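You operate a simulated robot arm through the tools that you are given. There is no shell and no other tool.

The job below is to be done with a simulated robot arm. You get a single attempt, and the scene is never put back.

JOB
Move the gauge named on the purple card to the blue tray.
Fine: it lies in the case with that number; close the case and its latch again.

Only the result counts: the job must be done as asked and must still hold three seconds after the hand-in. Knocking over, shifting, dropping, spilling or breaking anything else fails it.

ROBOT AND FRAMES
A 6-joint arm with a two-finger parallel gripper, fixed in place. Base frame: the origin is at the foot of the arm, x ahead of it, y to its left, z up; the work surface is at about z = 0.86. Units: m, rad, N and s.
Its first joint turns from -2.897 to 2.897 rad. Payload 3.91 kg.
The TCP is the grasp point between the finger pads, 0.03 m short of the fingertips. In the tool frame z runs along the fingers and y along their closing line. Largest opening 0.11 m; finger width 0.02, thickness 0.01; the body of the gripper, 0.048 by 0.112 m, starts 0.055 m behind the TCP.
Orientation is that of the tool frame in the base frame, as a unit quaternion [w, x, y, z]. With the fingers straight down and closing along the base's y, the tool's x points along the base's -x, its y along +y and its z along -z.

CONTROLS
- The arm moves only by the tool step_arm. Its argument "commands" is a list that holds one entry, the list of rows, each a list of 7 numbers: the shift along the base's x, y, z in units of 50 mm (1.0 is 50 mm), then the turn, a rotation vector about the base's x, y, z in units of 5 degrees (1.0 is 5 degrees), then the gripper command, from -1 (shut) to 1 (fully open), values between in proportion. In form: [[[tx, ty, tz, wx, wy, wz, hand], ...]]. A call has 1 to 20 rows; each row shifts and turns the commanded pose from where the row before left it. A call with a number of a shift or a turn outside -1 to 1 is refused whole. A row lasts 0.2 s, in which the tool goes at most 0.05 m and 0.15 rad; a call with a longer step from one row to the next is refused whole, and so is a gripper value outside its range. Where a pose cannot be reached the arm comes as near as it can. A force on the tool above 90 N (or 10 N above the force at the start of the call, whichever is more), or a blocked arm, ends the call early, and 0.2 s more pass. Each finger travels about 0.108 m/s and halts on what it meets, pressing with about 27 N; the grip force reading is that of the motor and also rises with nothing between the fingers. The clock runs only during rows and for 0.2 s after the last one: add rows that do not move to give the fingers time. The reply holds the time, the measured pose of the TCP, the force on the tool along the base axes, the opening and the grip force, in the units named above and with some noise, with the torque about the TCP (base axes, N m) and any sound that the robot's microphone picked up, and new pictures: "show" is both (left out), scene, wrist or none.
- Cameras (640 x 400 px; columns grow to the right, rows downward): "scene" is fixed at [0.3988, 0.5005, 1.6187]; the picture's right is [-0.97, -0.23, 0.00], its down [-0.14, 0.59, -0.80] and it looks along [0.19, -0.77, -0.60] (base axes); focal length 355 px, centre (320, 200). "wrist" rides on the gripper at [0.072, 0.017, -0.103] in the tool frame; the picture's right is [-0.23, 0.97, 0.00], its down [-0.76, -0.18, -0.62] and it looks along [-0.61, -0.14, 0.78] (tool axes); focal length 222 px, centre (320, 200). There is no depth. A picture from a camera that has moved, and an enlarged one, comes with that camera's place and axes in the base frame and with its lens.
- enlarge(camera, box): a new picture of the part [left, top, right, bottom] of that camera's present view, enlarged. It takes no simulated time.
- sign_off(): hands the job in; it is judged then, once.

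Nothing tells you positions but the pictures and the camera data. Unless the task says otherwise, let go and move clear before handing in.

The tools are called after "Emit:" as a command line: name --argument value ..., lists and objects as JSON in quotes. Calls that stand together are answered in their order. step_arm: Moves the arm, as the interface text tells. Its arguments: {"type":"object","properties":{"commands":{"type":"array"},"show":{"type":"string","enum":["both","scene","wrist","none"]}},"required":["commands"]} The other tools are called the same way: enlarge (camera, box) takes an enlarged picture of a part of a camera's view; sign_off () hands the job in.

At the start:

```text
clock: 0.0
tool_pos: [0.485, -0.4606, 1.2517]
orientation: [0.0, 0.0, 1.0, 0.0]
wrist_force: [-0.2, 0.1, -0.1]
torque: [-0.05, 0.04, 0.01]
opening: 0.11
finger_force: 0.0
```

scene: 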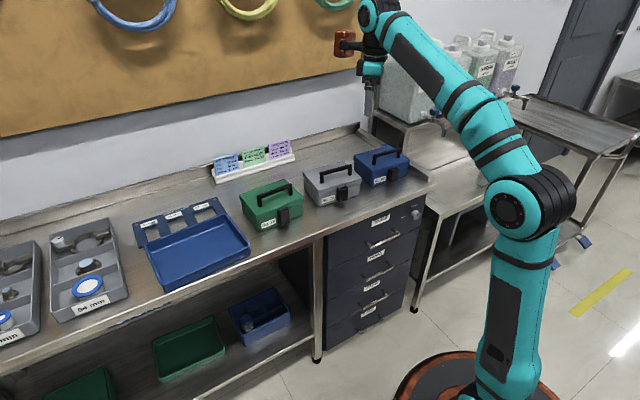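
wrist: 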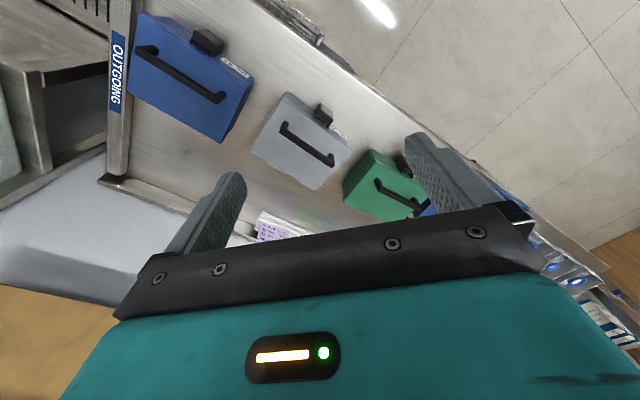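

I see a bench with three cases (green, grey, blue), a blue tray, and three cards at the back. I'll enlarge the cards and the case labels first.

Emit:
enlarge --camera "scene" --box '[200, 130, 310, 190]'

Emit:
enlarge --camera "scene" --box '[230, 140, 420, 240]'

Emit:
enlarge --camera "scene" --box '[120, 180, 270, 300]'

Emit:
enlarge --camera "wrist" --box '[110, 0, 450, 260]'

Emit:
enlarge --camera "scene" --box '[0, 200, 140, 350]'

```text
5.82 times, centred on (255, 160) of scene
camera zoom: at [0.3988, 0.5005, 1.6187], right [-0.97, -0.23, 0.0], down [-0.14, 0.59, -0.8], along [0.19, -0.77, -0.6], focal length 2067 px, centre (698, 433)
```

zoom: 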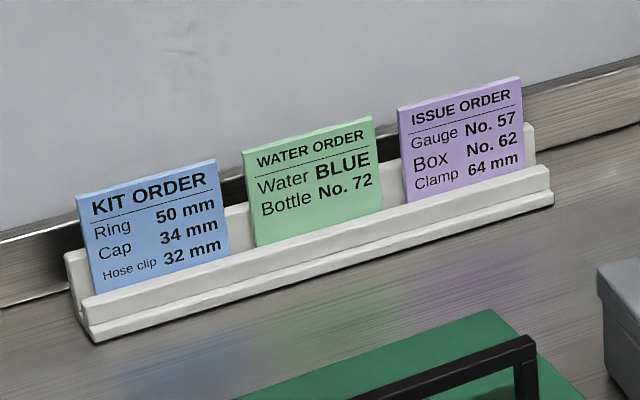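

```text
3.37 times, centred on (325, 190) of scene
camera zoom: at [0.3988, 0.5005, 1.6187], right [-0.97, -0.23, 0.0], down [-0.14, 0.59, -0.8], along [0.19, -0.77, -0.6], focal length 1197 px, centre (303, 234)
```

zoom: 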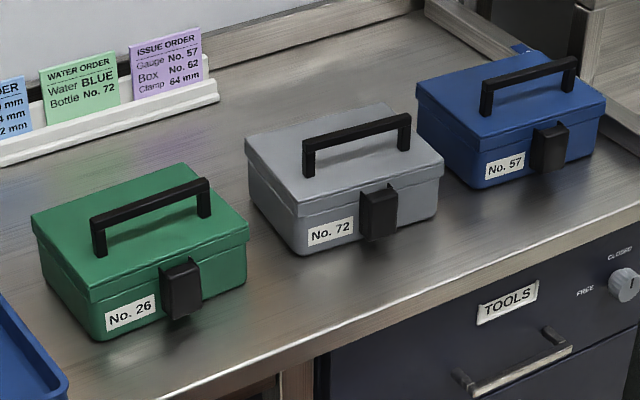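

```text
3.33 times, centred on (195, 240) of scene
camera zoom: at [0.3988, 0.5005, 1.6187], right [-0.97, -0.23, 0.0], down [-0.14, 0.59, -0.8], along [0.19, -0.77, -0.6], focal length 1184 px, centre (737, 67)
```

zoom: 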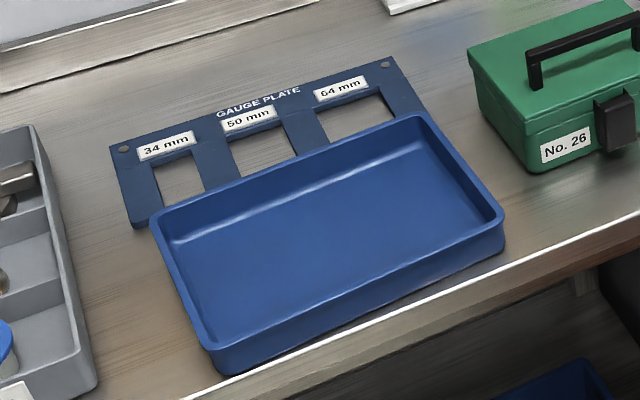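

```text
1.54 times, centred on (280, 130) of wrist
camera zoom: at [0.414, -0.4431, 1.3547], right [0.23, 0.97, 0.0], down [0.76, -0.18, 0.62], along [0.61, -0.14, -0.78], focal length 342 px, centre (382, 308)
```

zoom: 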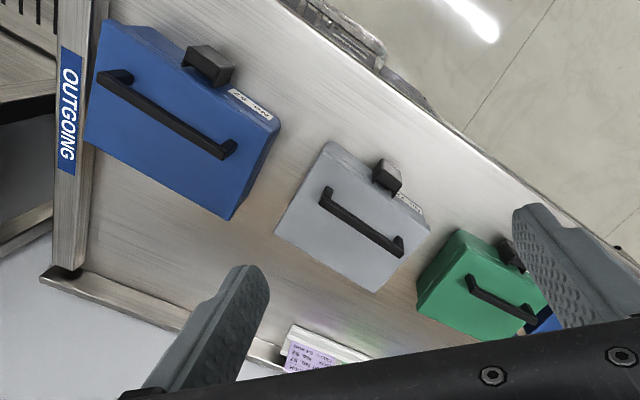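

```text
2.67 times, centred on (70, 275) of scene
camera zoom: at [0.3988, 0.5005, 1.6187], right [-0.97, -0.23, 0.0], down [-0.14, 0.59, -0.8], along [0.19, -0.77, -0.6], focal length 947 px, centre (987, 0)
```

zoom: 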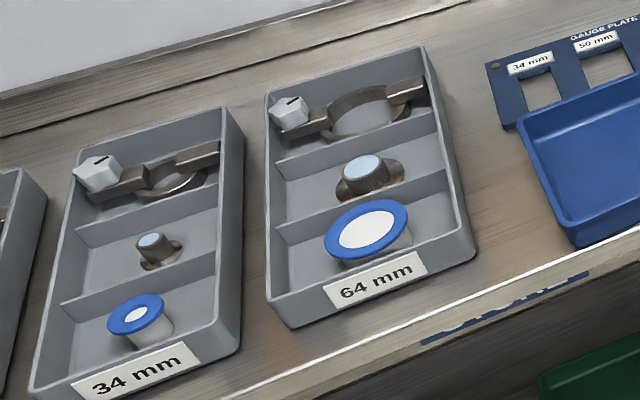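

The purple card says Gauge No. 57, and the blue case at the far right is labelled No. 57, at roughly (0.45, -0.68). The blue tray lies on the bench, left of the green case. Next I'll turn the wrist to face the blue case and look at its latch up close.

Emit:
step_arm --commands '[[[-0.34, -0.207, -0.3, 0, 0, -1, 1], [-0.34, -0.207, -0.3, 0, 0, -1, 1], [-0.34, -0.207, -0.3, 0, 0, -1, 1], [-0.34, -0.207, -0.3, 0, 0, -1, 1], [-0.34, -0.207, -0.3, 0, 0, -1, 1], [-0.34, -0.207, -0.3, 0, 0, -1, 1], [-0.34, -0.207, -0.3, 0, 0, -1, 1], [-0.34, -0.207, -0.3, 0, 0, -1, 1], [-0.34, -0.207, -0.3, 0, 0, -1, 1], [0, 0, 0, 0, 0, 0, 1]]]'

```text
clock: 2.2
tool_pos: [0.3326, -0.5551, 1.1155]
orientation: [0.0, 0.382, 0.924, 0.0]
wrist_force: [-0.6, 0.0, -0.4]
torque: [0.02, 0.01, 0.03]
opening: 0.1104
finger_force: 0.1
camera wrist: at [0.2939, -0.4906, 1.2201], right [0.85, 0.53, 0.0], down [0.41, -0.66, 0.62], along [0.33, -0.53, -0.78], focal length 222 px, centre (320, 200)
```

scene: 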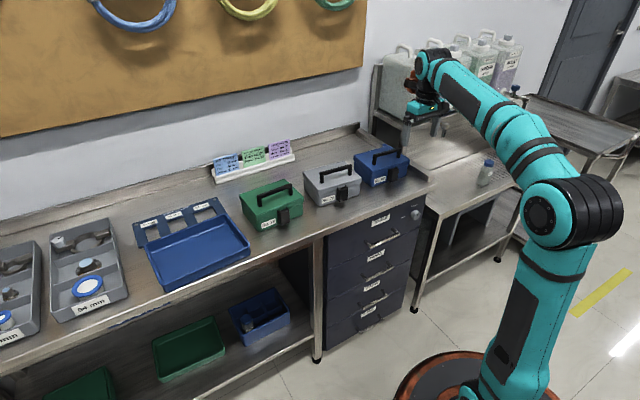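
wrist: 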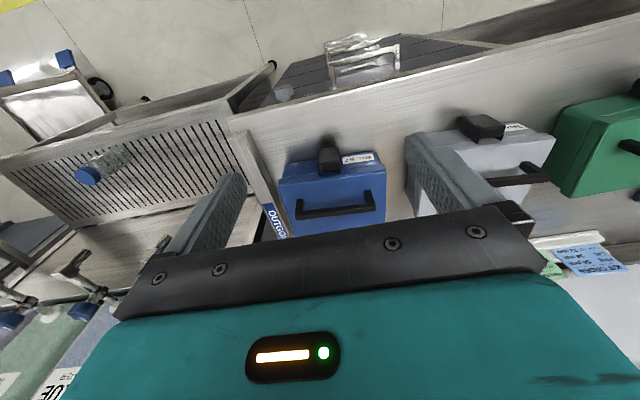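

The blue case sits in view with its latch facing the robot. I'll enlarge it to read how the latch is built.

Emit:
enlarge --camera "wrist" --box '[260, 125, 410, 245]'

Emit:
enlarge --camera "scene" --box '[345, 135, 425, 195]'

Emit:
enlarge --camera "scene" --box '[290, 150, 380, 215]'

```text
3.33 times, centred on (335, 185) of wrist
camera zoom: at [0.2939, -0.4906, 1.2201], right [0.85, 0.53, 0.0], down [0.41, -0.66, 0.62], along [0.33, -0.53, -0.78], focal length 740 px, centre (270, 250)
```

zoom: 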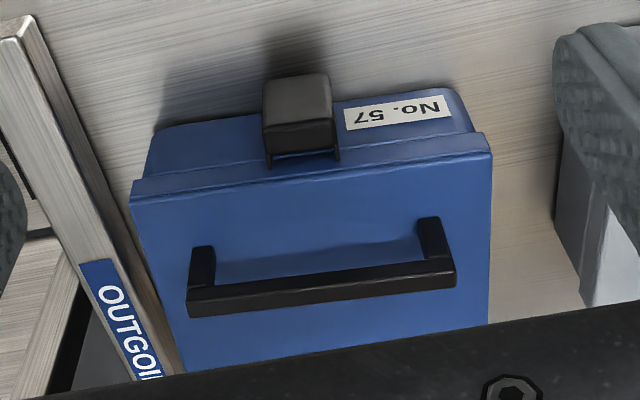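

```text
6.67 times, centred on (385, 165) of scene
camera zoom: at [0.3988, 0.5005, 1.6187], right [-0.97, -0.23, 0.0], down [-0.14, 0.59, -0.8], along [0.19, -0.77, -0.6], focal length 2368 px, centre (-113, 433)
```

zoom: 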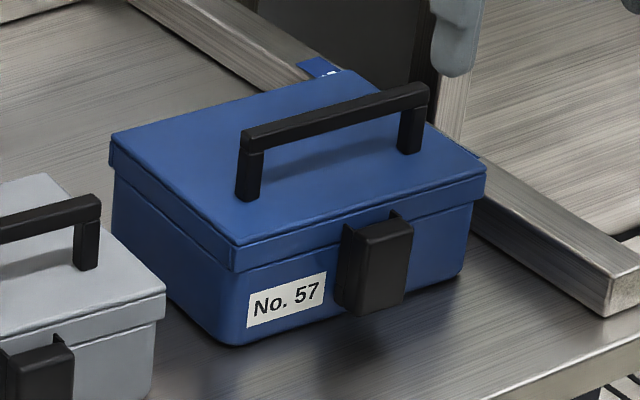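

```text
6.15 times, centred on (335, 182) of scene
camera zoom: at [0.3988, 0.5005, 1.6187], right [-0.97, -0.23, 0.0], down [-0.14, 0.59, -0.8], along [0.19, -0.77, -0.6], focal length 2186 px, centre (228, 308)
```

zoom: 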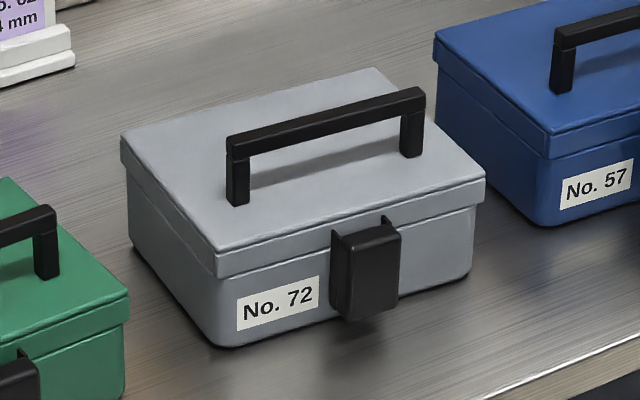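

Emit:
enlarge --camera "scene" --box '[380, 155, 412, 180]'

Emit:
enlarge --camera "wrist" --box '[310, 130, 355, 170]'

Emit:
enlarge --camera "scene" --box '[225, 280, 300, 345]'

```text
16.00 times, centred on (396, 168) of scene
camera zoom: at [0.3988, 0.5005, 1.6187], right [-0.97, -0.23, 0.0], down [-0.14, 0.59, -0.8], along [0.19, -0.77, -0.6], focal length 5684 px, centre (-896, 720)
```

zoom: 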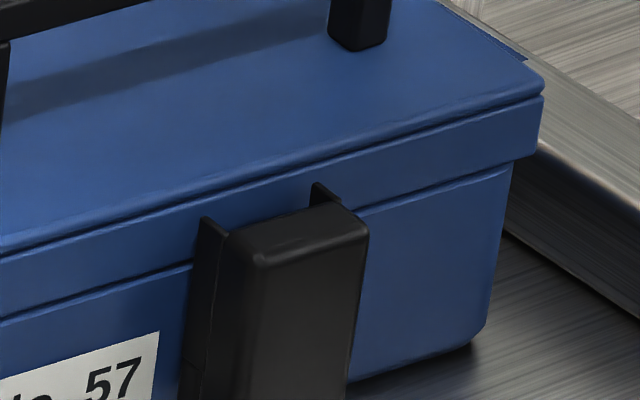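

```text
10.00 times, centred on (332, 150) of wrist
camera zoom: at [0.2939, -0.4906, 1.2201], right [0.85, 0.53, 0.0], down [0.41, -0.66, 0.62], along [0.33, -0.53, -0.78], focal length 2221 px, centre (195, 700)
```

zoom: 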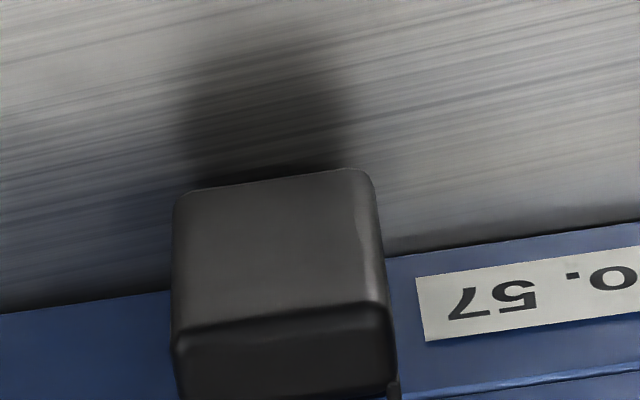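

```text
6.15 times, centred on (262, 312) of scene
camera zoom: at [0.3988, 0.5005, 1.6187], right [-0.97, -0.23, 0.0], down [-0.14, 0.59, -0.8], along [0.19, -0.77, -0.6], focal length 2186 px, centre (674, -492)
```

zoom: 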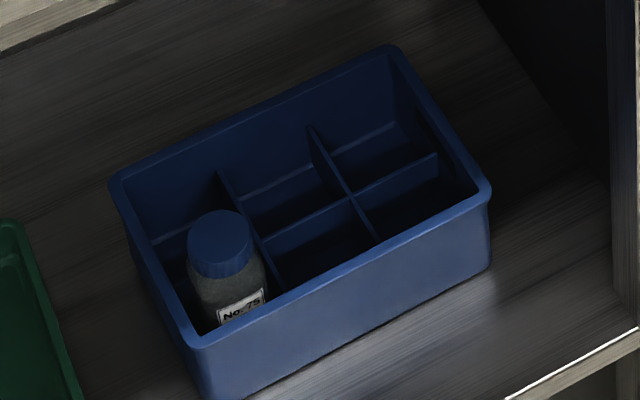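

The latch is a black flap on the case front, about 32 mm wide, centred near (0.39, -0.624), spanning z 0.88 to 0.92. I'll tilt the tool by 45° and drop in front of it, so the wrist camera sees it nearly level.

Emit:
step_arm --commands '[[[0, 0, 0, 0, 0, -0.8, 1], [-0.01, 0.01, -0.36, -0.755, -0.656, 0, 1], [-0.01, 0.01, -0.36, -0.755, -0.656, 0, 1], [-0.01, 0.01, -0.36, -0.755, -0.656, 0, 1], [-0.01, 0.01, -0.36, -0.755, -0.656, 0, 1], [-0.01, 0.01, -0.36, -0.755, -0.656, 0, 1], [-0.01, 0.01, -0.36, -0.755, -0.656, 0, 1], [-0.01, 0.01, -0.36, -0.755, -0.656, 0, 1], [-0.01, 0.01, -0.36, -0.755, -0.656, 0, 1], [-0.01, 0.01, -0.36, -0.755, -0.656, 0, 1], [0, 0, -0.3, 0, 0, 0, 0.2], [0, 0, 0, 0, 0, 0, 0.2]]]'

```text
clock: 4.8
tool_pos: [0.3278, -0.5481, 0.9407]
orientation: [0.349, 0.383, 0.84, -0.16]
wrist_force: [0.1, 0.1, 0.4]
torque: [0.02, 0.02, 0.0]
opening: 0.066
finger_force: 0.1
camera wrist: at [0.2599, -0.4431, 0.9611], right [0.84, 0.52, 0.16], down [-0.07, -0.19, 0.98], along [0.54, -0.83, -0.12], focal length 222 px, centre (320, 200)
```

scene: 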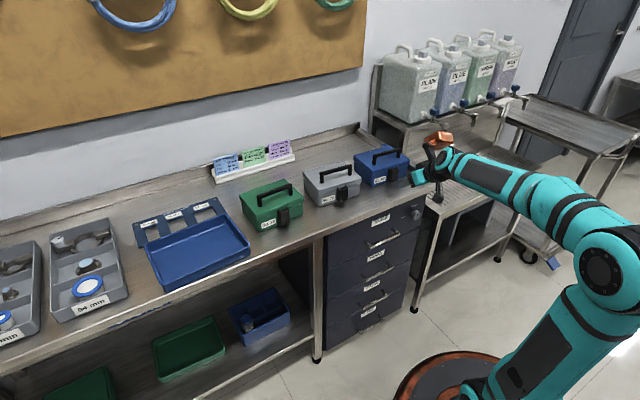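
wrist: 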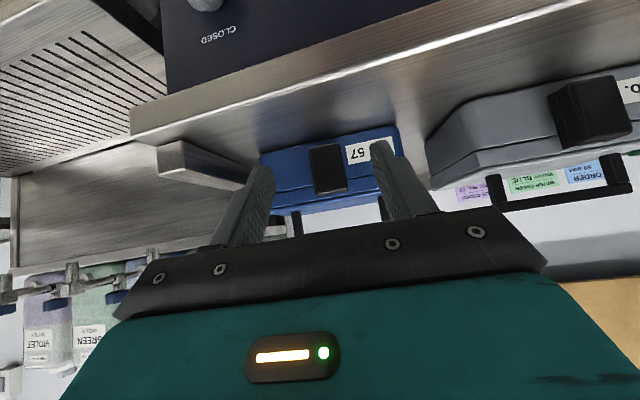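

Emit:
enlarge --camera "wrist" --box '[250, 115, 420, 225]'

Emit:
enlarge --camera "wrist" --box '[300, 135, 360, 205]'

Emit:
enlarge --camera "wrist" --box '[530, 65, 640, 175]'

```text
3.64 times, centred on (335, 170) of wrist
camera zoom: at [0.2599, -0.4431, 0.9611], right [0.84, 0.52, 0.16], down [-0.07, -0.19, 0.98], along [0.54, -0.83, -0.12], focal length 808 px, centre (266, 309)
```

zoom: 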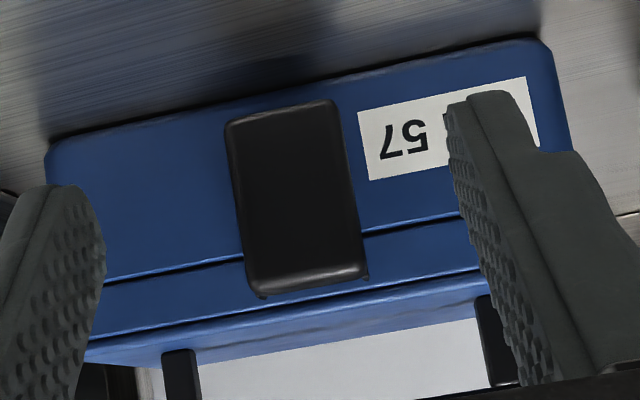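

```text
5.71 times, centred on (330, 170) of wrist
camera zoom: at [0.2599, -0.4431, 0.9611], right [0.84, 0.52, 0.16], down [-0.07, -0.19, 0.98], along [0.54, -0.83, -0.12], focal length 1269 px, centre (263, 371)
```

zoom: 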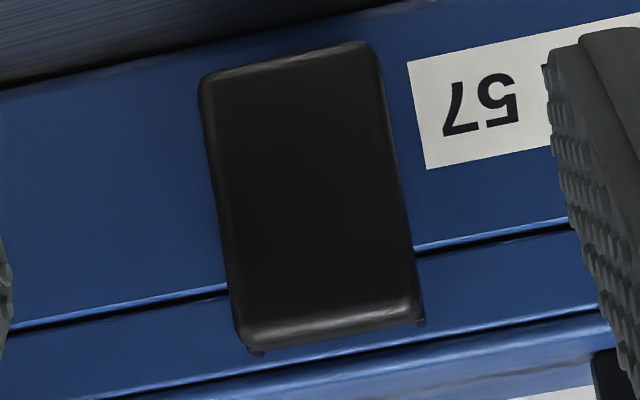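

```text
3.64 times, centred on (585, 120) of wrist
camera zoom: at [0.2599, -0.4431, 0.9611], right [0.84, 0.52, 0.16], down [-0.07, -0.19, 0.98], along [0.54, -0.83, -0.12], focal length 808 px, centre (-644, 491)
```

zoom: 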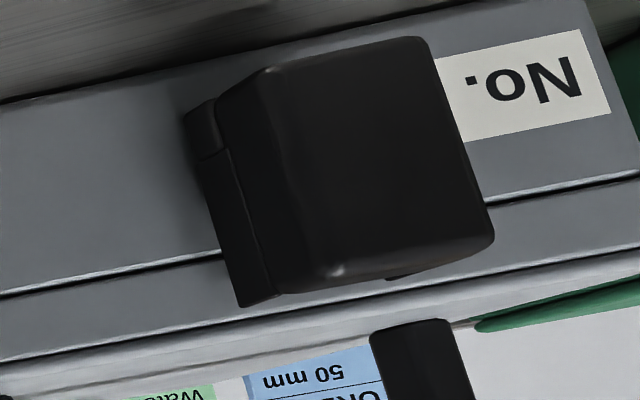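

Emit:
enlarge --camera "wrist" --box '[574, 80, 614, 155]'

Emit:
enlarge --camera "scene" --box '[333, 175, 363, 210]'

Emit:
enlarge --camera "scene" --box '[270, 200, 300, 235]'

Emit:
enlarge --camera "scene" --box '[360, 140, 420, 190]'

```text
5.33 times, centred on (594, 118) of wrist
camera zoom: at [0.2599, -0.4431, 0.9611], right [0.84, 0.52, 0.16], down [-0.07, -0.19, 0.98], along [0.54, -0.83, -0.12], focal length 1185 px, centre (-1141, 640)
```

zoom: 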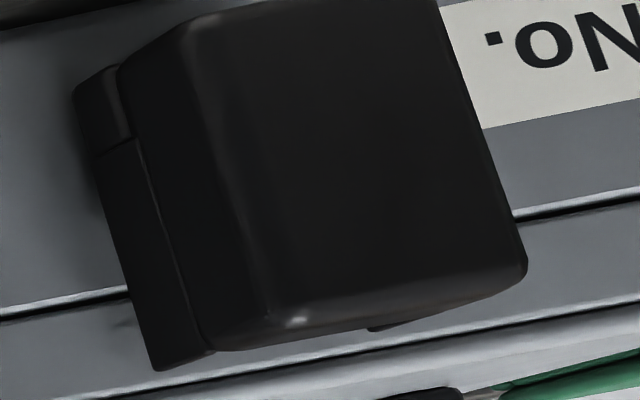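

```text
11.43 times, centred on (348, 192) of scene
camera zoom: at [0.3988, 0.5005, 1.6187], right [-0.97, -0.23, 0.0], down [-0.14, 0.59, -0.8], along [0.19, -0.77, -0.6], focal length 4060 px, centre (0, 286)
```

zoom: 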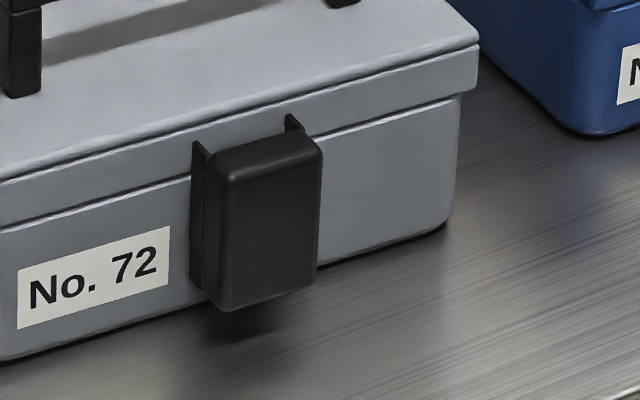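

```text
11.43 times, centred on (285, 218) of scene
camera zoom: at [0.3988, 0.5005, 1.6187], right [-0.97, -0.23, 0.0], down [-0.14, 0.59, -0.8], along [0.19, -0.77, -0.6], focal length 4060 px, centre (720, 0)
```

zoom: 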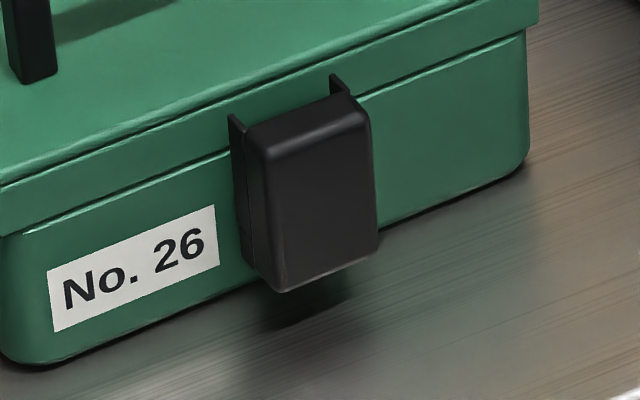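

```text
8.00 times, centred on (390, 165) of scene
camera zoom: at [0.3988, 0.5005, 1.6187], right [-0.97, -0.23, 0.0], down [-0.14, 0.59, -0.8], along [0.19, -0.77, -0.6], focal length 2842 px, centre (-240, 480)
```

zoom: 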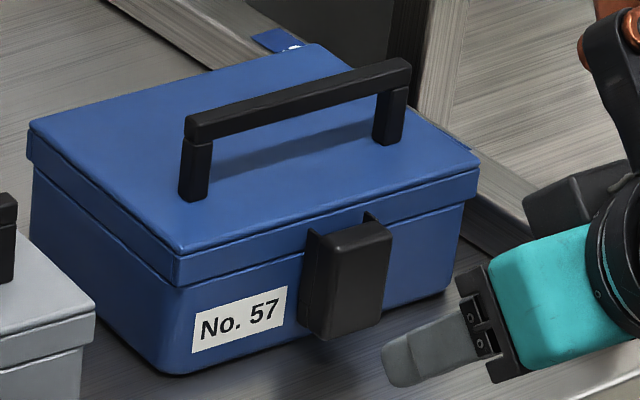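

The fingers are lined up with the flap, about 100 mm in front of it. I'll move in around the middle of the flap, keeping the fingers open.

Emit:
step_arm --commands '[[[0.28, -0.335, -0.1135, 0, 0, 0, 0.2], [0.28, -0.335, -0.1135, 0, 0, 0, 0.2], [0.28, -0.335, -0.1135, 0, 0, 0, 0.2], [0.14, -0.168, -0.057, 0, 0, 0, 0.2], [0.14, -0.168, -0.057, 0, 0, 0, 0.2], [0, 0, 0, 0, 0, 0, 0.2]]]'

```text
clock: 6.2
tool_pos: [0.3846, -0.6159, 0.9174]
orientation: [0.348, 0.383, 0.84, -0.16]
wrist_force: [0.6, 0.6, -0.2]
torque: [0.01, 0.02, 0.02]
opening: 0.066
finger_force: 0.1
camera wrist: at [0.3163, -0.5104, 0.939], right [0.84, 0.52, 0.16], down [-0.07, -0.19, 0.98], along [0.54, -0.83, -0.12], focal length 222 px, centre (320, 200)
```

scene: 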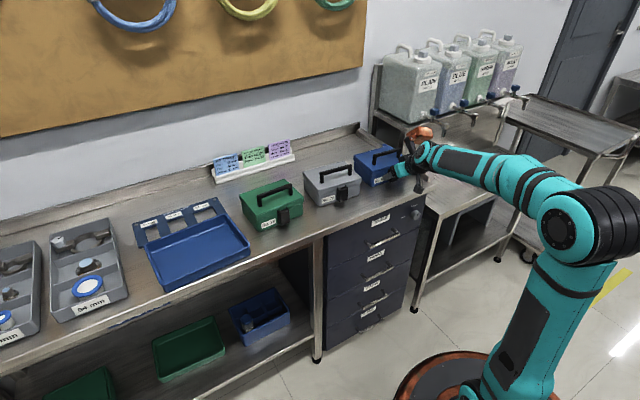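
wrist: 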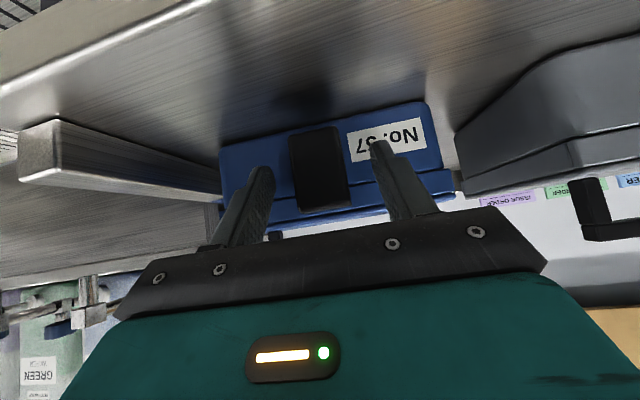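

Emit:
enlarge --camera "wrist" --box '[210, 90, 460, 250]'

Emit:
enlarge --camera "scene" --box '[350, 135, 430, 195]'

```text
2.50 times, centred on (335, 170) of wrist
camera zoom: at [0.3163, -0.5104, 0.939], right [0.84, 0.52, 0.16], down [-0.07, -0.19, 0.98], along [0.54, -0.83, -0.12], focal length 555 px, centre (282, 275)
```

zoom: 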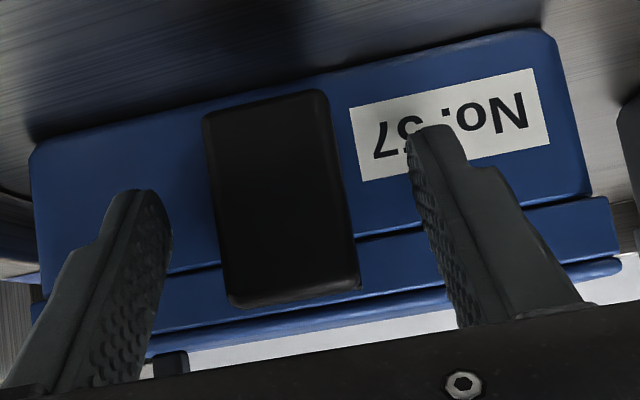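

```text
6.67 times, centred on (390, 165) of scene
camera zoom: at [0.3988, 0.5005, 1.6187], right [-0.97, -0.23, 0.0], down [-0.14, 0.59, -0.8], along [0.19, -0.77, -0.6], focal length 2368 px, centre (-147, 433)
```

zoom: 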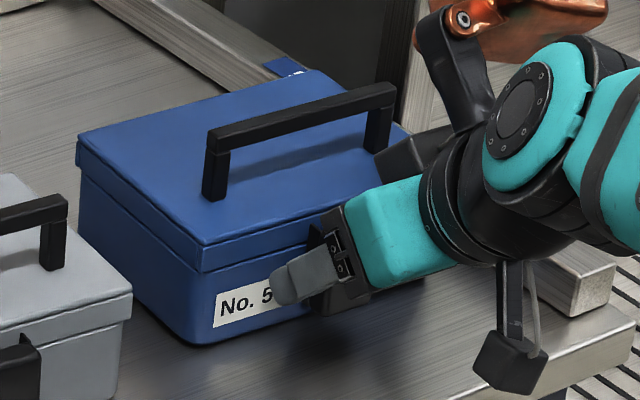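

Emit:
step_arm --commands '[[[0, 0, 0, 0, 0, 0, -0.2], [0, 0, 0, 0, 0, 0, -0.2]]]' --show "none"

Emit:
enlarge --camera "wrist" --box '[260, 110, 400, 220]'

```text
clock: 6.8
tool_pos: [0.3842, -0.615, 0.9168]
orientation: [0.349, 0.383, 0.841, -0.159]
wrist_force: [0.4, -0.2, 0.5]
torque: [-0.02, -0.02, 0.01]
opening: 0.0441
finger_force: 0.0
```

```text
3.64 times, centred on (330, 165) of wrist
camera zoom: at [0.3162, -0.5104, 0.939], right [0.84, 0.52, 0.16], down [-0.07, -0.19, 0.98], along [0.54, -0.83, -0.12], focal length 808 px, centre (284, 327)
```

zoom: 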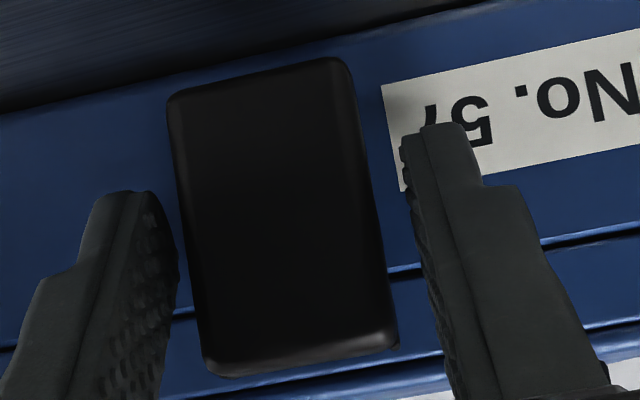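

Emit:
step_arm --commands '[[[-0.03, -0.026, 0, 0, 0, 0, -0.3], [0, 0, 0, 0, 0, 0, -0.33]]]' --show "none"

Emit:
enlarge --camera "wrist" --box '[260, 110, 400, 220]'

```text
clock: 7.4
tool_pos: [0.3804, -0.6173, 0.9168]
orientation: [0.348, 0.383, 0.841, -0.159]
wrist_force: [-0.2, -0.3, 0.0]
torque: [0.02, -0.01, -0.01]
opening: 0.0368
finger_force: 0.0
```

```text
3.64 times, centred on (330, 165) of wrist
camera zoom: at [0.3149, -0.5118, 0.9387], right [0.84, 0.52, 0.16], down [-0.07, -0.19, 0.98], along [0.54, -0.83, -0.12], focal length 808 px, centre (284, 327)
```

zoom: 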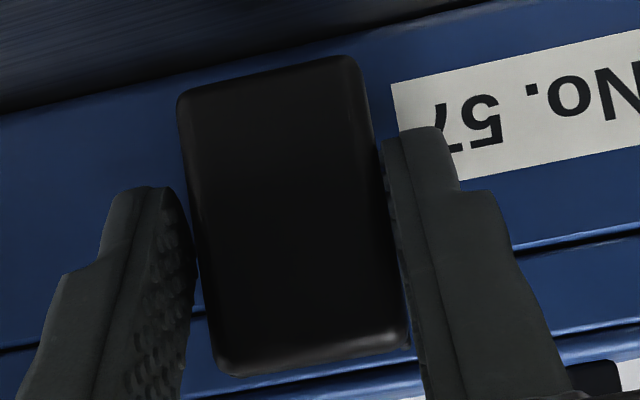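

The fingers now sit evenly on both sides of the flap. I'll close onto it and check whether the force stays balanced.

Emit:
step_arm --commands '[[[0, 0, 0, 0, 0, 0, -0.45], [0, 0, 0, 0, 0, 0, -1], [0, 0, 0, 0, 0, 0, -1]]]' --show "none"

Emit:
enlarge --camera "wrist" --box '[230, 90, 430, 240]'

```text
clock: 8.2
tool_pos: [0.3817, -0.6174, 0.9166]
orientation: [0.348, 0.383, 0.841, -0.159]
wrist_force: [1.6, 1.3, -0.8]
torque: [-0.01, 0.06, 0.09]
opening: 0.0335
finger_force: 27.2
```

```text
2.67 times, centred on (330, 165) of wrist
camera zoom: at [0.315, -0.5117, 0.9387], right [0.84, 0.52, 0.16], down [-0.07, -0.19, 0.98], along [0.54, -0.83, -0.12], focal length 592 px, centre (293, 293)
```

zoom: 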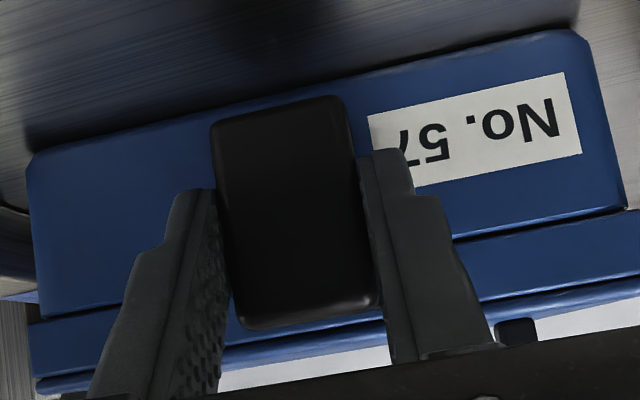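

Emit:
step_arm --commands '[[[-0.026, 0.03, 0, 0, 0, 0, -1], [-0.026, 0.03, 0, 0, 0, 0, -1], [0, 0, 0, 0, 0, 0, -1]]]' --show "none"

Emit:
enlarge --camera "wrist" --box '[230, 90, 430, 240]'

Emit:
enlarge --camera "scene" --box '[350, 135, 430, 195]'

```text
clock: 9.0
tool_pos: [0.3801, -0.6158, 0.9173]
orientation: [0.348, 0.383, 0.841, -0.159]
wrist_force: [5.3, -4.4, 3.9]
torque: [-0.03, 0.0, 0.07]
opening: 0.0338
finger_force: 26.8
```

```text
2.67 times, centred on (330, 165) of wrist
camera zoom: at [0.3123, -0.5093, 0.9385], right [0.84, 0.52, 0.16], down [-0.07, -0.19, 0.98], along [0.54, -0.83, -0.12], focal length 592 px, centre (293, 293)
```

zoom: 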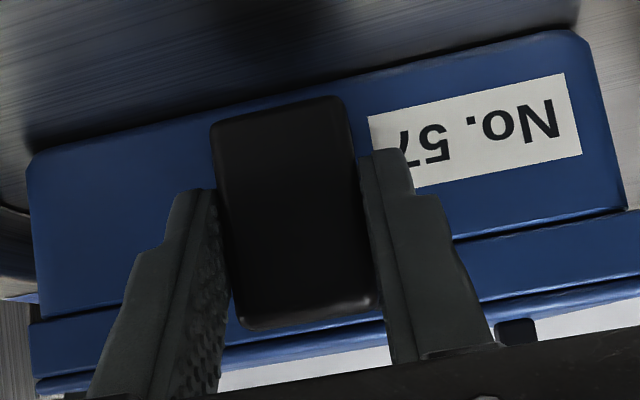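

```text
6.67 times, centred on (390, 165) of scene
camera zoom: at [0.3988, 0.5005, 1.6187], right [-0.97, -0.23, 0.0], down [-0.14, 0.59, -0.8], along [0.19, -0.77, -0.6], focal length 2368 px, centre (-147, 433)
```

zoom: 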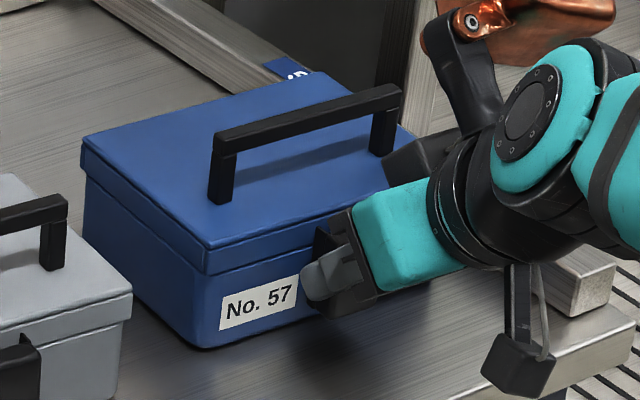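

Pulling straight out mostly slid the light case about 3 mm, and the upward reaction suggests the flap's hinge is at its top. I'll turn the flap about that top hinge with a wrist rotation instead of pulling.

Emit:
step_arm --commands '[[[0, 0, 0.027, 0.378, 0.328, 0, -1], [0, 0, 0.027, 0.378, 0.328, 0, -1], [0, 0, 0.027, 0.378, 0.328, 0, -1], [0, 0, 0.027, 0.378, 0.328, 0, -1], [0, 0, 0.027, 0.378, 0.328, 0, -1], [0, 0, 0.027, 0.378, 0.328, 0, -1]]]' --show "none"

Emit:
enlarge --camera "wrist" --box '[230, 90, 430, 240]'

Emit:
enlarge --camera "scene" --box '[350, 135, 430, 195]'

```text
clock: 10.4
tool_pos: [0.3802, -0.6141, 0.9259]
orientation: [0.234, 0.401, 0.879, -0.107]
wrist_force: [0.8, 1.6, -0.1]
torque: [0.0, 0.0, 0.17]
opening: 0.0336
finger_force: 26.8
```

```text
2.67 times, centred on (330, 165) of wrist
camera zoom: at [0.3181, -0.5162, 0.9788], right [0.86, 0.49, 0.11], down [0.09, -0.38, 0.92], along [0.49, -0.78, -0.38], focal length 592 px, centre (293, 293)
```

zoom: 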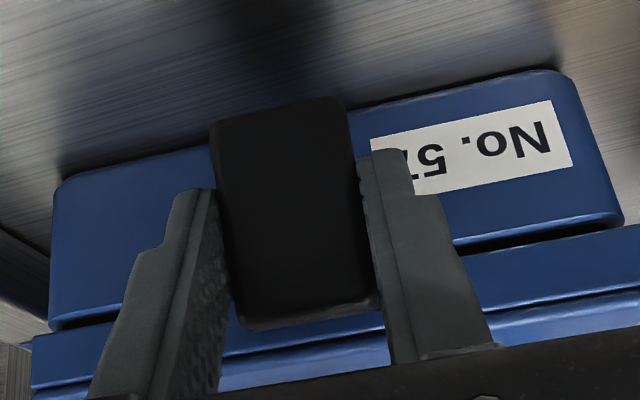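

```text
6.67 times, centred on (390, 165) of scene
camera zoom: at [0.3988, 0.5005, 1.6187], right [-0.97, -0.23, 0.0], down [-0.14, 0.59, -0.8], along [0.19, -0.77, -0.6], focal length 2368 px, centre (-147, 433)
```

zoom: 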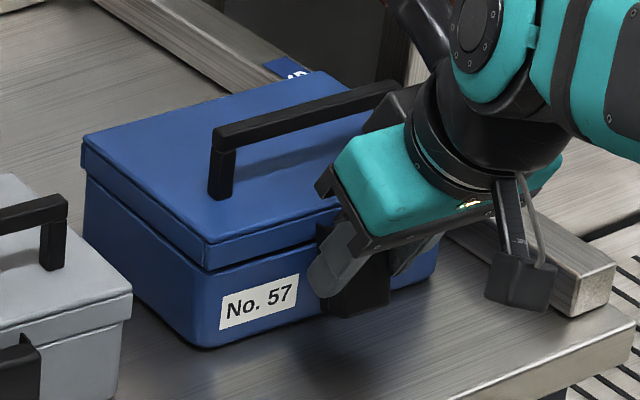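

The flap turned with the tool and forces stayed low, so the hinge is at the top. I'll carry the swing on around the same axis.

Emit:
step_arm --commands '[[[0.009, -0.0106, 0.052, 0.755, 0.656, 0, -1], [0.009, -0.0106, 0.052, 0.755, 0.656, 0, -1], [0.009, -0.0106, 0.052, 0.755, 0.656, 0, -1], [0.018, -0.021, 0.048, 0.755, 0.656, 0, -1], [0.018, -0.021, 0.048, 0.755, 0.656, 0, -1], [0.018, -0.021, 0.048, 0.755, 0.656, 0, -1]]]' --show "none"

Emit:
enlarge --camera "wrist" --box '[210, 90, 450, 250]'

Emit:
enlarge --camera "scene" --box '[350, 135, 430, 195]'

```text
clock: 11.8
tool_pos: [0.3842, -0.619, 0.9398]
orientation: [0.0, 0.414, 0.91, 0.0]
wrist_force: [1.6, -1.8, -0.6]
torque: [-0.08, 0.12, 0.09]
opening: 0.0337
finger_force: 27.1
```

```text
2.50 times, centred on (330, 170) of wrist
camera zoom: at [0.3499, -0.5534, 1.0431], right [0.88, 0.47, 0.0], down [0.37, -0.69, 0.62], along [0.29, -0.55, -0.78], focal length 555 px, centre (295, 275)
```

zoom: 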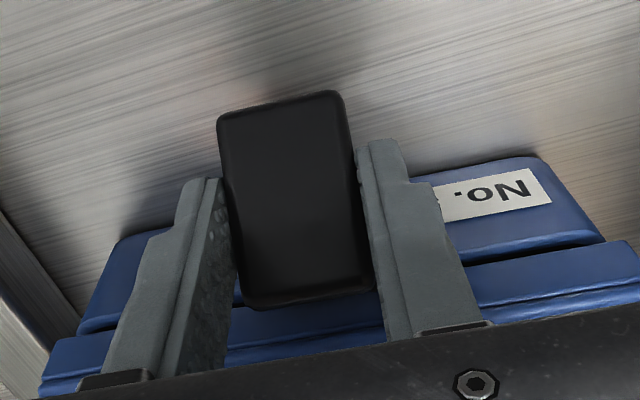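

```text
6.67 times, centred on (390, 165) of scene
camera zoom: at [0.3988, 0.5005, 1.6187], right [-0.97, -0.23, 0.0], down [-0.14, 0.59, -0.8], along [0.19, -0.77, -0.6], focal length 2368 px, centre (-147, 433)
```

zoom: 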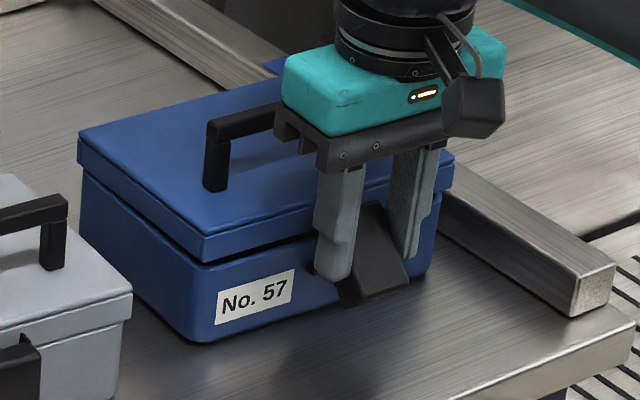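

The flap is out at 45° and the lid has risen a few mm, so the latch is free. I'll swing the flap further open while lowering slightly so the lid settles.

Emit:
step_arm --commands '[[[0.0232, -0.0267, -0.02, 0.755, 0.656, 0, -1], [0.0232, -0.0267, 0.0, 0.755, 0.656, 0, -1], [0.0232, -0.0267, 0.01, 0.755, 0.656, 0, -1], [0.0232, -0.0267, 0.02, 0.755, 0.656, 0, -1], [0.0232, -0.0267, 0.025, 0.755, 0.656, 0, -1], [0.0232, -0.0267, 0.025, 0.755, 0.656, 0, -1]]]' --show "none"

Emit:
enlarge --camera "wrist" --box '[210, 90, 450, 250]'

Emit:
enlarge --camera "scene" --box '[350, 135, 430, 195]'

```text
clock: 13.2
tool_pos: [0.3909, -0.6251, 0.9458]
orientation: [-0.235, 0.401, 0.879, 0.107]
wrist_force: [-4.3, -1.0, 31.4]
torque: [-1.72, -2.35, -0.32]
opening: 0.0337
finger_force: 27.1
```

```text
2.50 times, centred on (330, 170) of wrist
camera zoom: at [0.3968, -0.6063, 1.0708], right [0.86, 0.49, -0.11], down [0.5, -0.85, 0.16], along [-0.02, -0.2, -0.98], focal length 555 px, centre (295, 275)
```

zoom: 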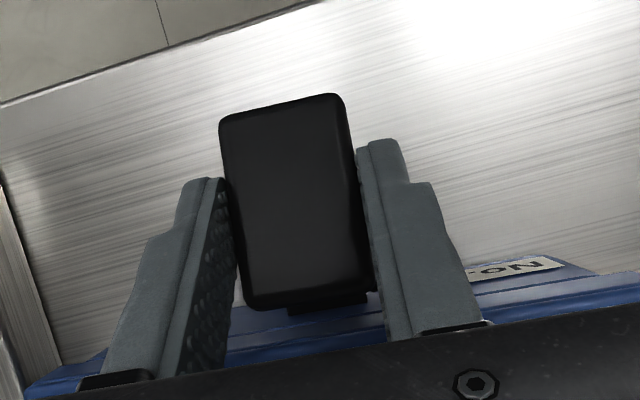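

```text
6.67 times, centred on (390, 165) of scene
camera zoom: at [0.3988, 0.5005, 1.6187], right [-0.97, -0.23, 0.0], down [-0.14, 0.59, -0.8], along [0.19, -0.77, -0.6], focal length 2368 px, centre (-147, 433)
```

zoom: 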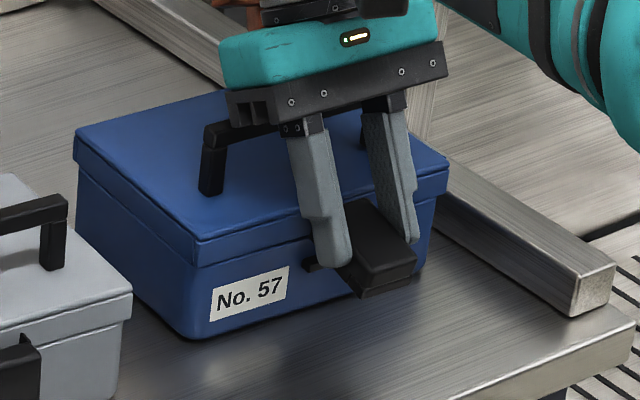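

The gripper body is now pressing about 30 N on the handle, with the flap at about 75°. I'll ease up a couple of mm and open the fingers to see whether the flap stays open.

Emit:
step_arm --commands '[[[0, 0, 0.04, 0, 0, 0, -1], [0, 0, 0.02, 0, 0, 0, -0.2], [0, 0, 0, 0, 0, 0, 0.1], [0, 0, 0, 0, 0, 0, 0.1]]]' --show "none"

Emit:
enlarge --camera "wrist" --box '[210, 90, 450, 250]'

Emit:
enlarge --camera "scene" --box '[350, 135, 430, 195]'

```text
clock: 14.2
tool_pos: [0.3926, -0.6262, 0.9464]
orientation: [-0.236, 0.401, 0.879, 0.108]
wrist_force: [0.0, -2.4, 2.4]
torque: [0.01, -0.13, -0.14]
opening: 0.0605
finger_force: 0.0
```

```text
2.50 times, centred on (330, 170) of wrist
camera zoom: at [0.3983, -0.6071, 1.0713], right [0.86, 0.49, -0.11], down [0.5, -0.85, 0.16], along [-0.02, -0.19, -0.98], focal length 555 px, centre (295, 275)
```

zoom: 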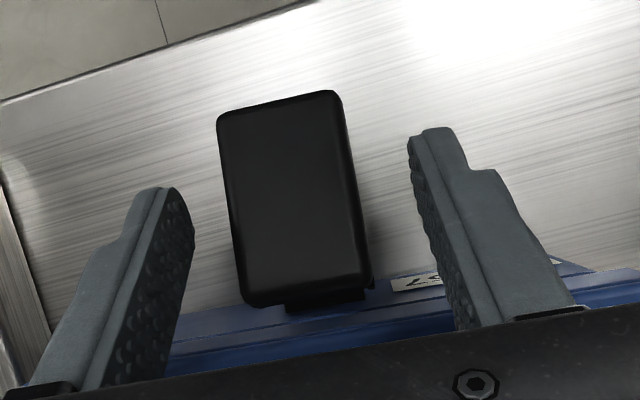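

```text
6.67 times, centred on (390, 165) of scene
camera zoom: at [0.3988, 0.5005, 1.6187], right [-0.97, -0.23, 0.0], down [-0.14, 0.59, -0.8], along [0.19, -0.77, -0.6], focal length 2368 px, centre (-147, 433)
```

zoom: 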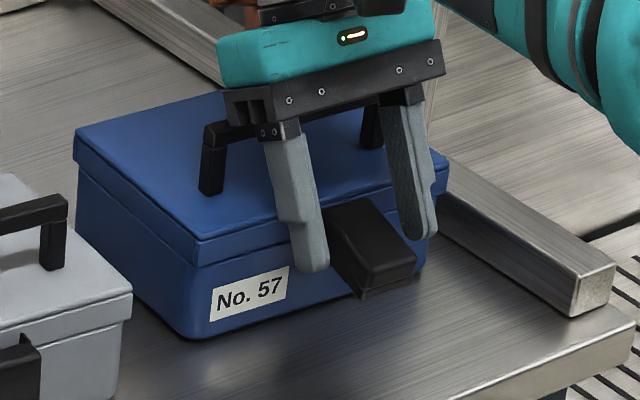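

The flap stays open by itself at roughly horizontal, and the lid is down. I'll back up, tilt the tool the other way, and come in to re-grip the flap from the front so I can lift the lid with it.

Emit:
step_arm --commands '[[[0, 0, 0.6, 0, 0, 0, 0.2], [0, 0, 0.6, 0, 0, 0, 0.2], [-0.07, 0.081, -0.05, -0.944, -0.82, 0, 0.2], [-0.07, 0.081, -0.05, -0.944, -0.82, 0, 0.2], [-0.07, 0.081, -0.05, -0.944, -0.82, 0, 0.2], [-0.07, 0.081, -0.05, -0.944, -0.82, 0, 0.2], [-0.07, 0.081, -0.05, -0.944, -0.82, 0, 0.2], [-0.07, 0.081, -0.05, -0.944, -0.82, 0, 0.2], [-0.07, 0.081, -0.05, -0.944, -0.82, 0, 0.2], [-0.07, 0.081, -0.05, -0.944, -0.82, 0, 0.2], [-0.07, 0.081, -0.05, -0.944, -0.82, 0, 0.2], [-0.07, 0.081, -0.05, -0.944, -0.82, 0, 0.2], [-0.07, 0.081, -0.05, -0.944, -0.82, 0, 0.2], [-0.07, 0.081, -0.05, -0.944, -0.82, 0, 0.2], [0, 0, 0, 0, 0, 0, 0.2]]]'

Emit:
enlarge --camera "wrist" --box '[210, 90, 450, 250]'

Emit:
enlarge --camera "scene" --box '[350, 135, 430, 195]'

```text
clock: 17.4
tool_pos: [0.3486, -0.579, 0.9764]
orientation: [0.349, 0.383, 0.84, -0.159]
wrist_force: [-0.4, 0.1, 0.7]
torque: [-0.03, 0.02, 0.0]
opening: 0.0658
finger_force: 0.1
camera wrist: at [0.281, -0.4736, 0.998], right [0.84, 0.52, 0.16], down [-0.07, -0.19, 0.98], along [0.54, -0.83, -0.12], focal length 222 px, centre (320, 200)
```

scene: 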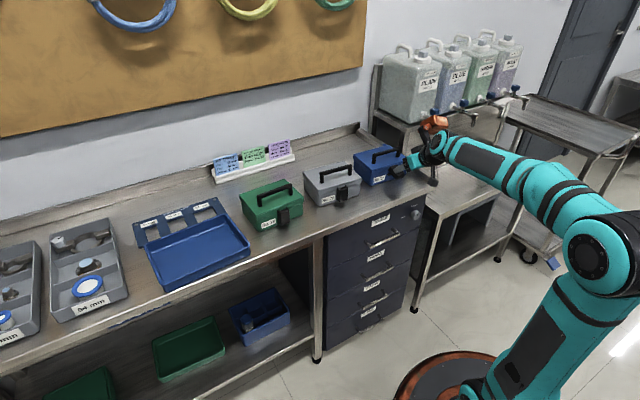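
wrist: 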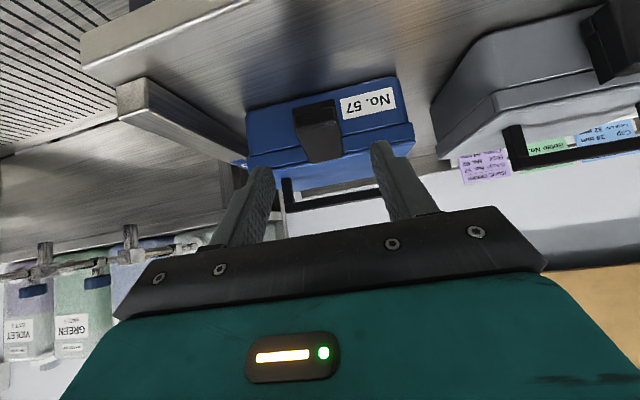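

```text
2.50 times, centred on (330, 170) of wrist
camera zoom: at [0.281, -0.4736, 0.998], right [0.84, 0.52, 0.16], down [-0.07, -0.19, 0.98], along [0.54, -0.83, -0.12], focal length 555 px, centre (295, 275)
```

zoom: 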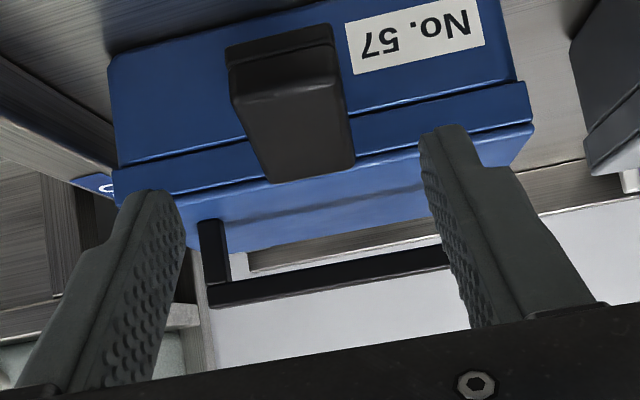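

```text
6.67 times, centred on (390, 165) of scene
camera zoom: at [0.3988, 0.5005, 1.6187], right [-0.97, -0.23, 0.0], down [-0.14, 0.59, -0.8], along [0.19, -0.77, -0.6], focal length 2368 px, centre (-147, 433)
```

zoom: 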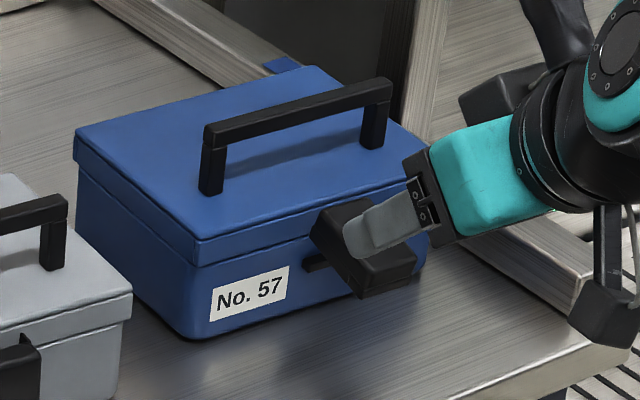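

The flap sits open at about 70°, with its centre line near TCP. I'll slide the fingers down around it and check the centring before closing.

Emit:
step_arm --commands '[[[0.165, -0.179, -0.276, 0, 0, 0, 0.2], [0.165, -0.179, -0.276, 0, 0, 0, 0.0], [0.165, -0.179, -0.276, 0, 0, 0, -0.1], [0, 0, 0, 0, 0, 0, -0.3]]]' --show "none"

Emit:
enlarge --camera "wrist" --box '[210, 90, 450, 250]'

Emit:
enlarge --camera "scene" --box '[350, 135, 430, 195]'

```text
clock: 18.4
tool_pos: [0.3736, -0.6044, 0.9345]
orientation: [0.348, 0.383, 0.841, -0.159]
wrist_force: [-0.7, -0.2, 0.1]
torque: [0.01, 0.01, -0.01]
opening: 0.0384
finger_force: 0.0
```

```text
2.50 times, centred on (330, 170) of wrist
camera zoom: at [0.3065, -0.5001, 0.9557], right [0.84, 0.52, 0.16], down [-0.07, -0.19, 0.98], along [0.54, -0.83, -0.12], focal length 555 px, centre (295, 275)
```

zoom: 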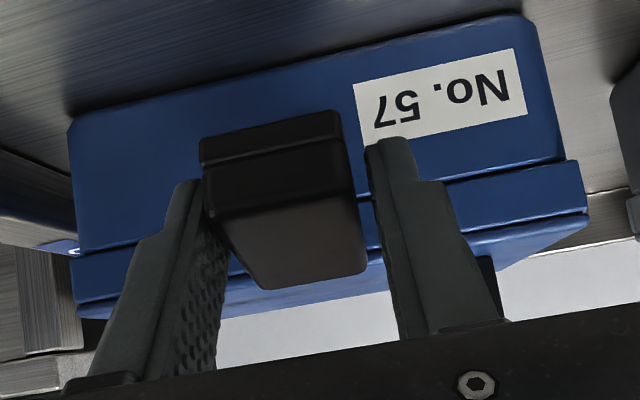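

```text
6.67 times, centred on (390, 165) of scene
camera zoom: at [0.3988, 0.5005, 1.6187], right [-0.97, -0.23, 0.0], down [-0.14, 0.59, -0.8], along [0.19, -0.77, -0.6], focal length 2368 px, centre (-147, 433)
```

zoom: 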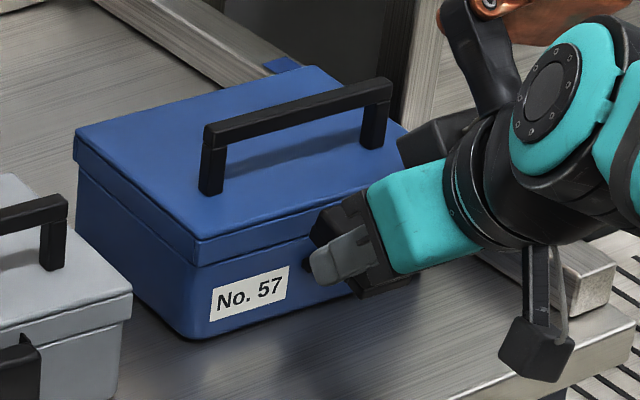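

The flap is between the fingers with a small offset. I'll shift about 1 mm and close onto it.

Emit:
step_arm --commands '[[[-0.014, -0.012, 0, 0, 0, 0, -0.4], [0, 0, 0, 0, 0, 0, -1], [0, 0, 0, 0, 0, 0, -1], [0, 0, 0, 0, 0, 0, -1]]]' --show "none"

Emit:
step_arm --commands '[[[0.017, -0.0196, 0.264, 0.378, 0.328, 0, -1], [0.03, -0.0347, 0.262, 0.378, 0.328, 0, -1]]]' --show "none"

Emit:
enlarge --camera "scene" --box '[350, 135, 430, 195]'

```text
clock: 19.4
tool_pos: [0.3739, -0.6055, 0.9343]
orientation: [0.348, 0.383, 0.841, -0.159]
wrist_force: [-0.1, 0.9, -0.3]
torque: [0.02, 0.05, -0.01]
opening: 0.0338
finger_force: 27.0
```

```text
clock: 20.0
tool_pos: [0.3748, -0.6086, 0.9598]
orientation: [0.312, 0.391, 0.854, -0.142]
wrist_force: [2.0, -2.0, 0.0]
torque: [-0.01, 0.02, 0.01]
opening: 0.0337
finger_force: 27.5
```

```text
6.67 times, centred on (390, 165) of scene
camera zoom: at [0.3988, 0.5005, 1.6187], right [-0.97, -0.23, 0.0], down [-0.14, 0.59, -0.8], along [0.19, -0.77, -0.6], focal length 2368 px, centre (-147, 433)
```

zoom: 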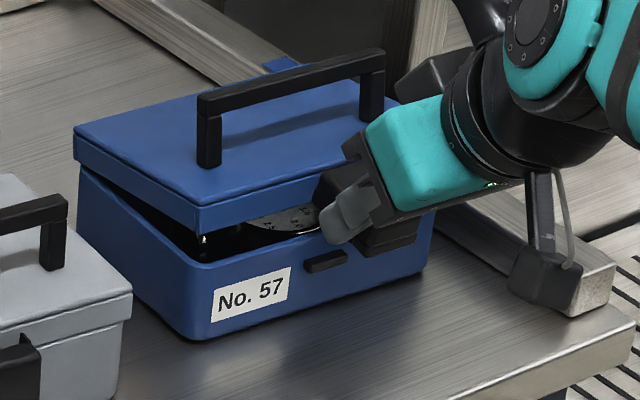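

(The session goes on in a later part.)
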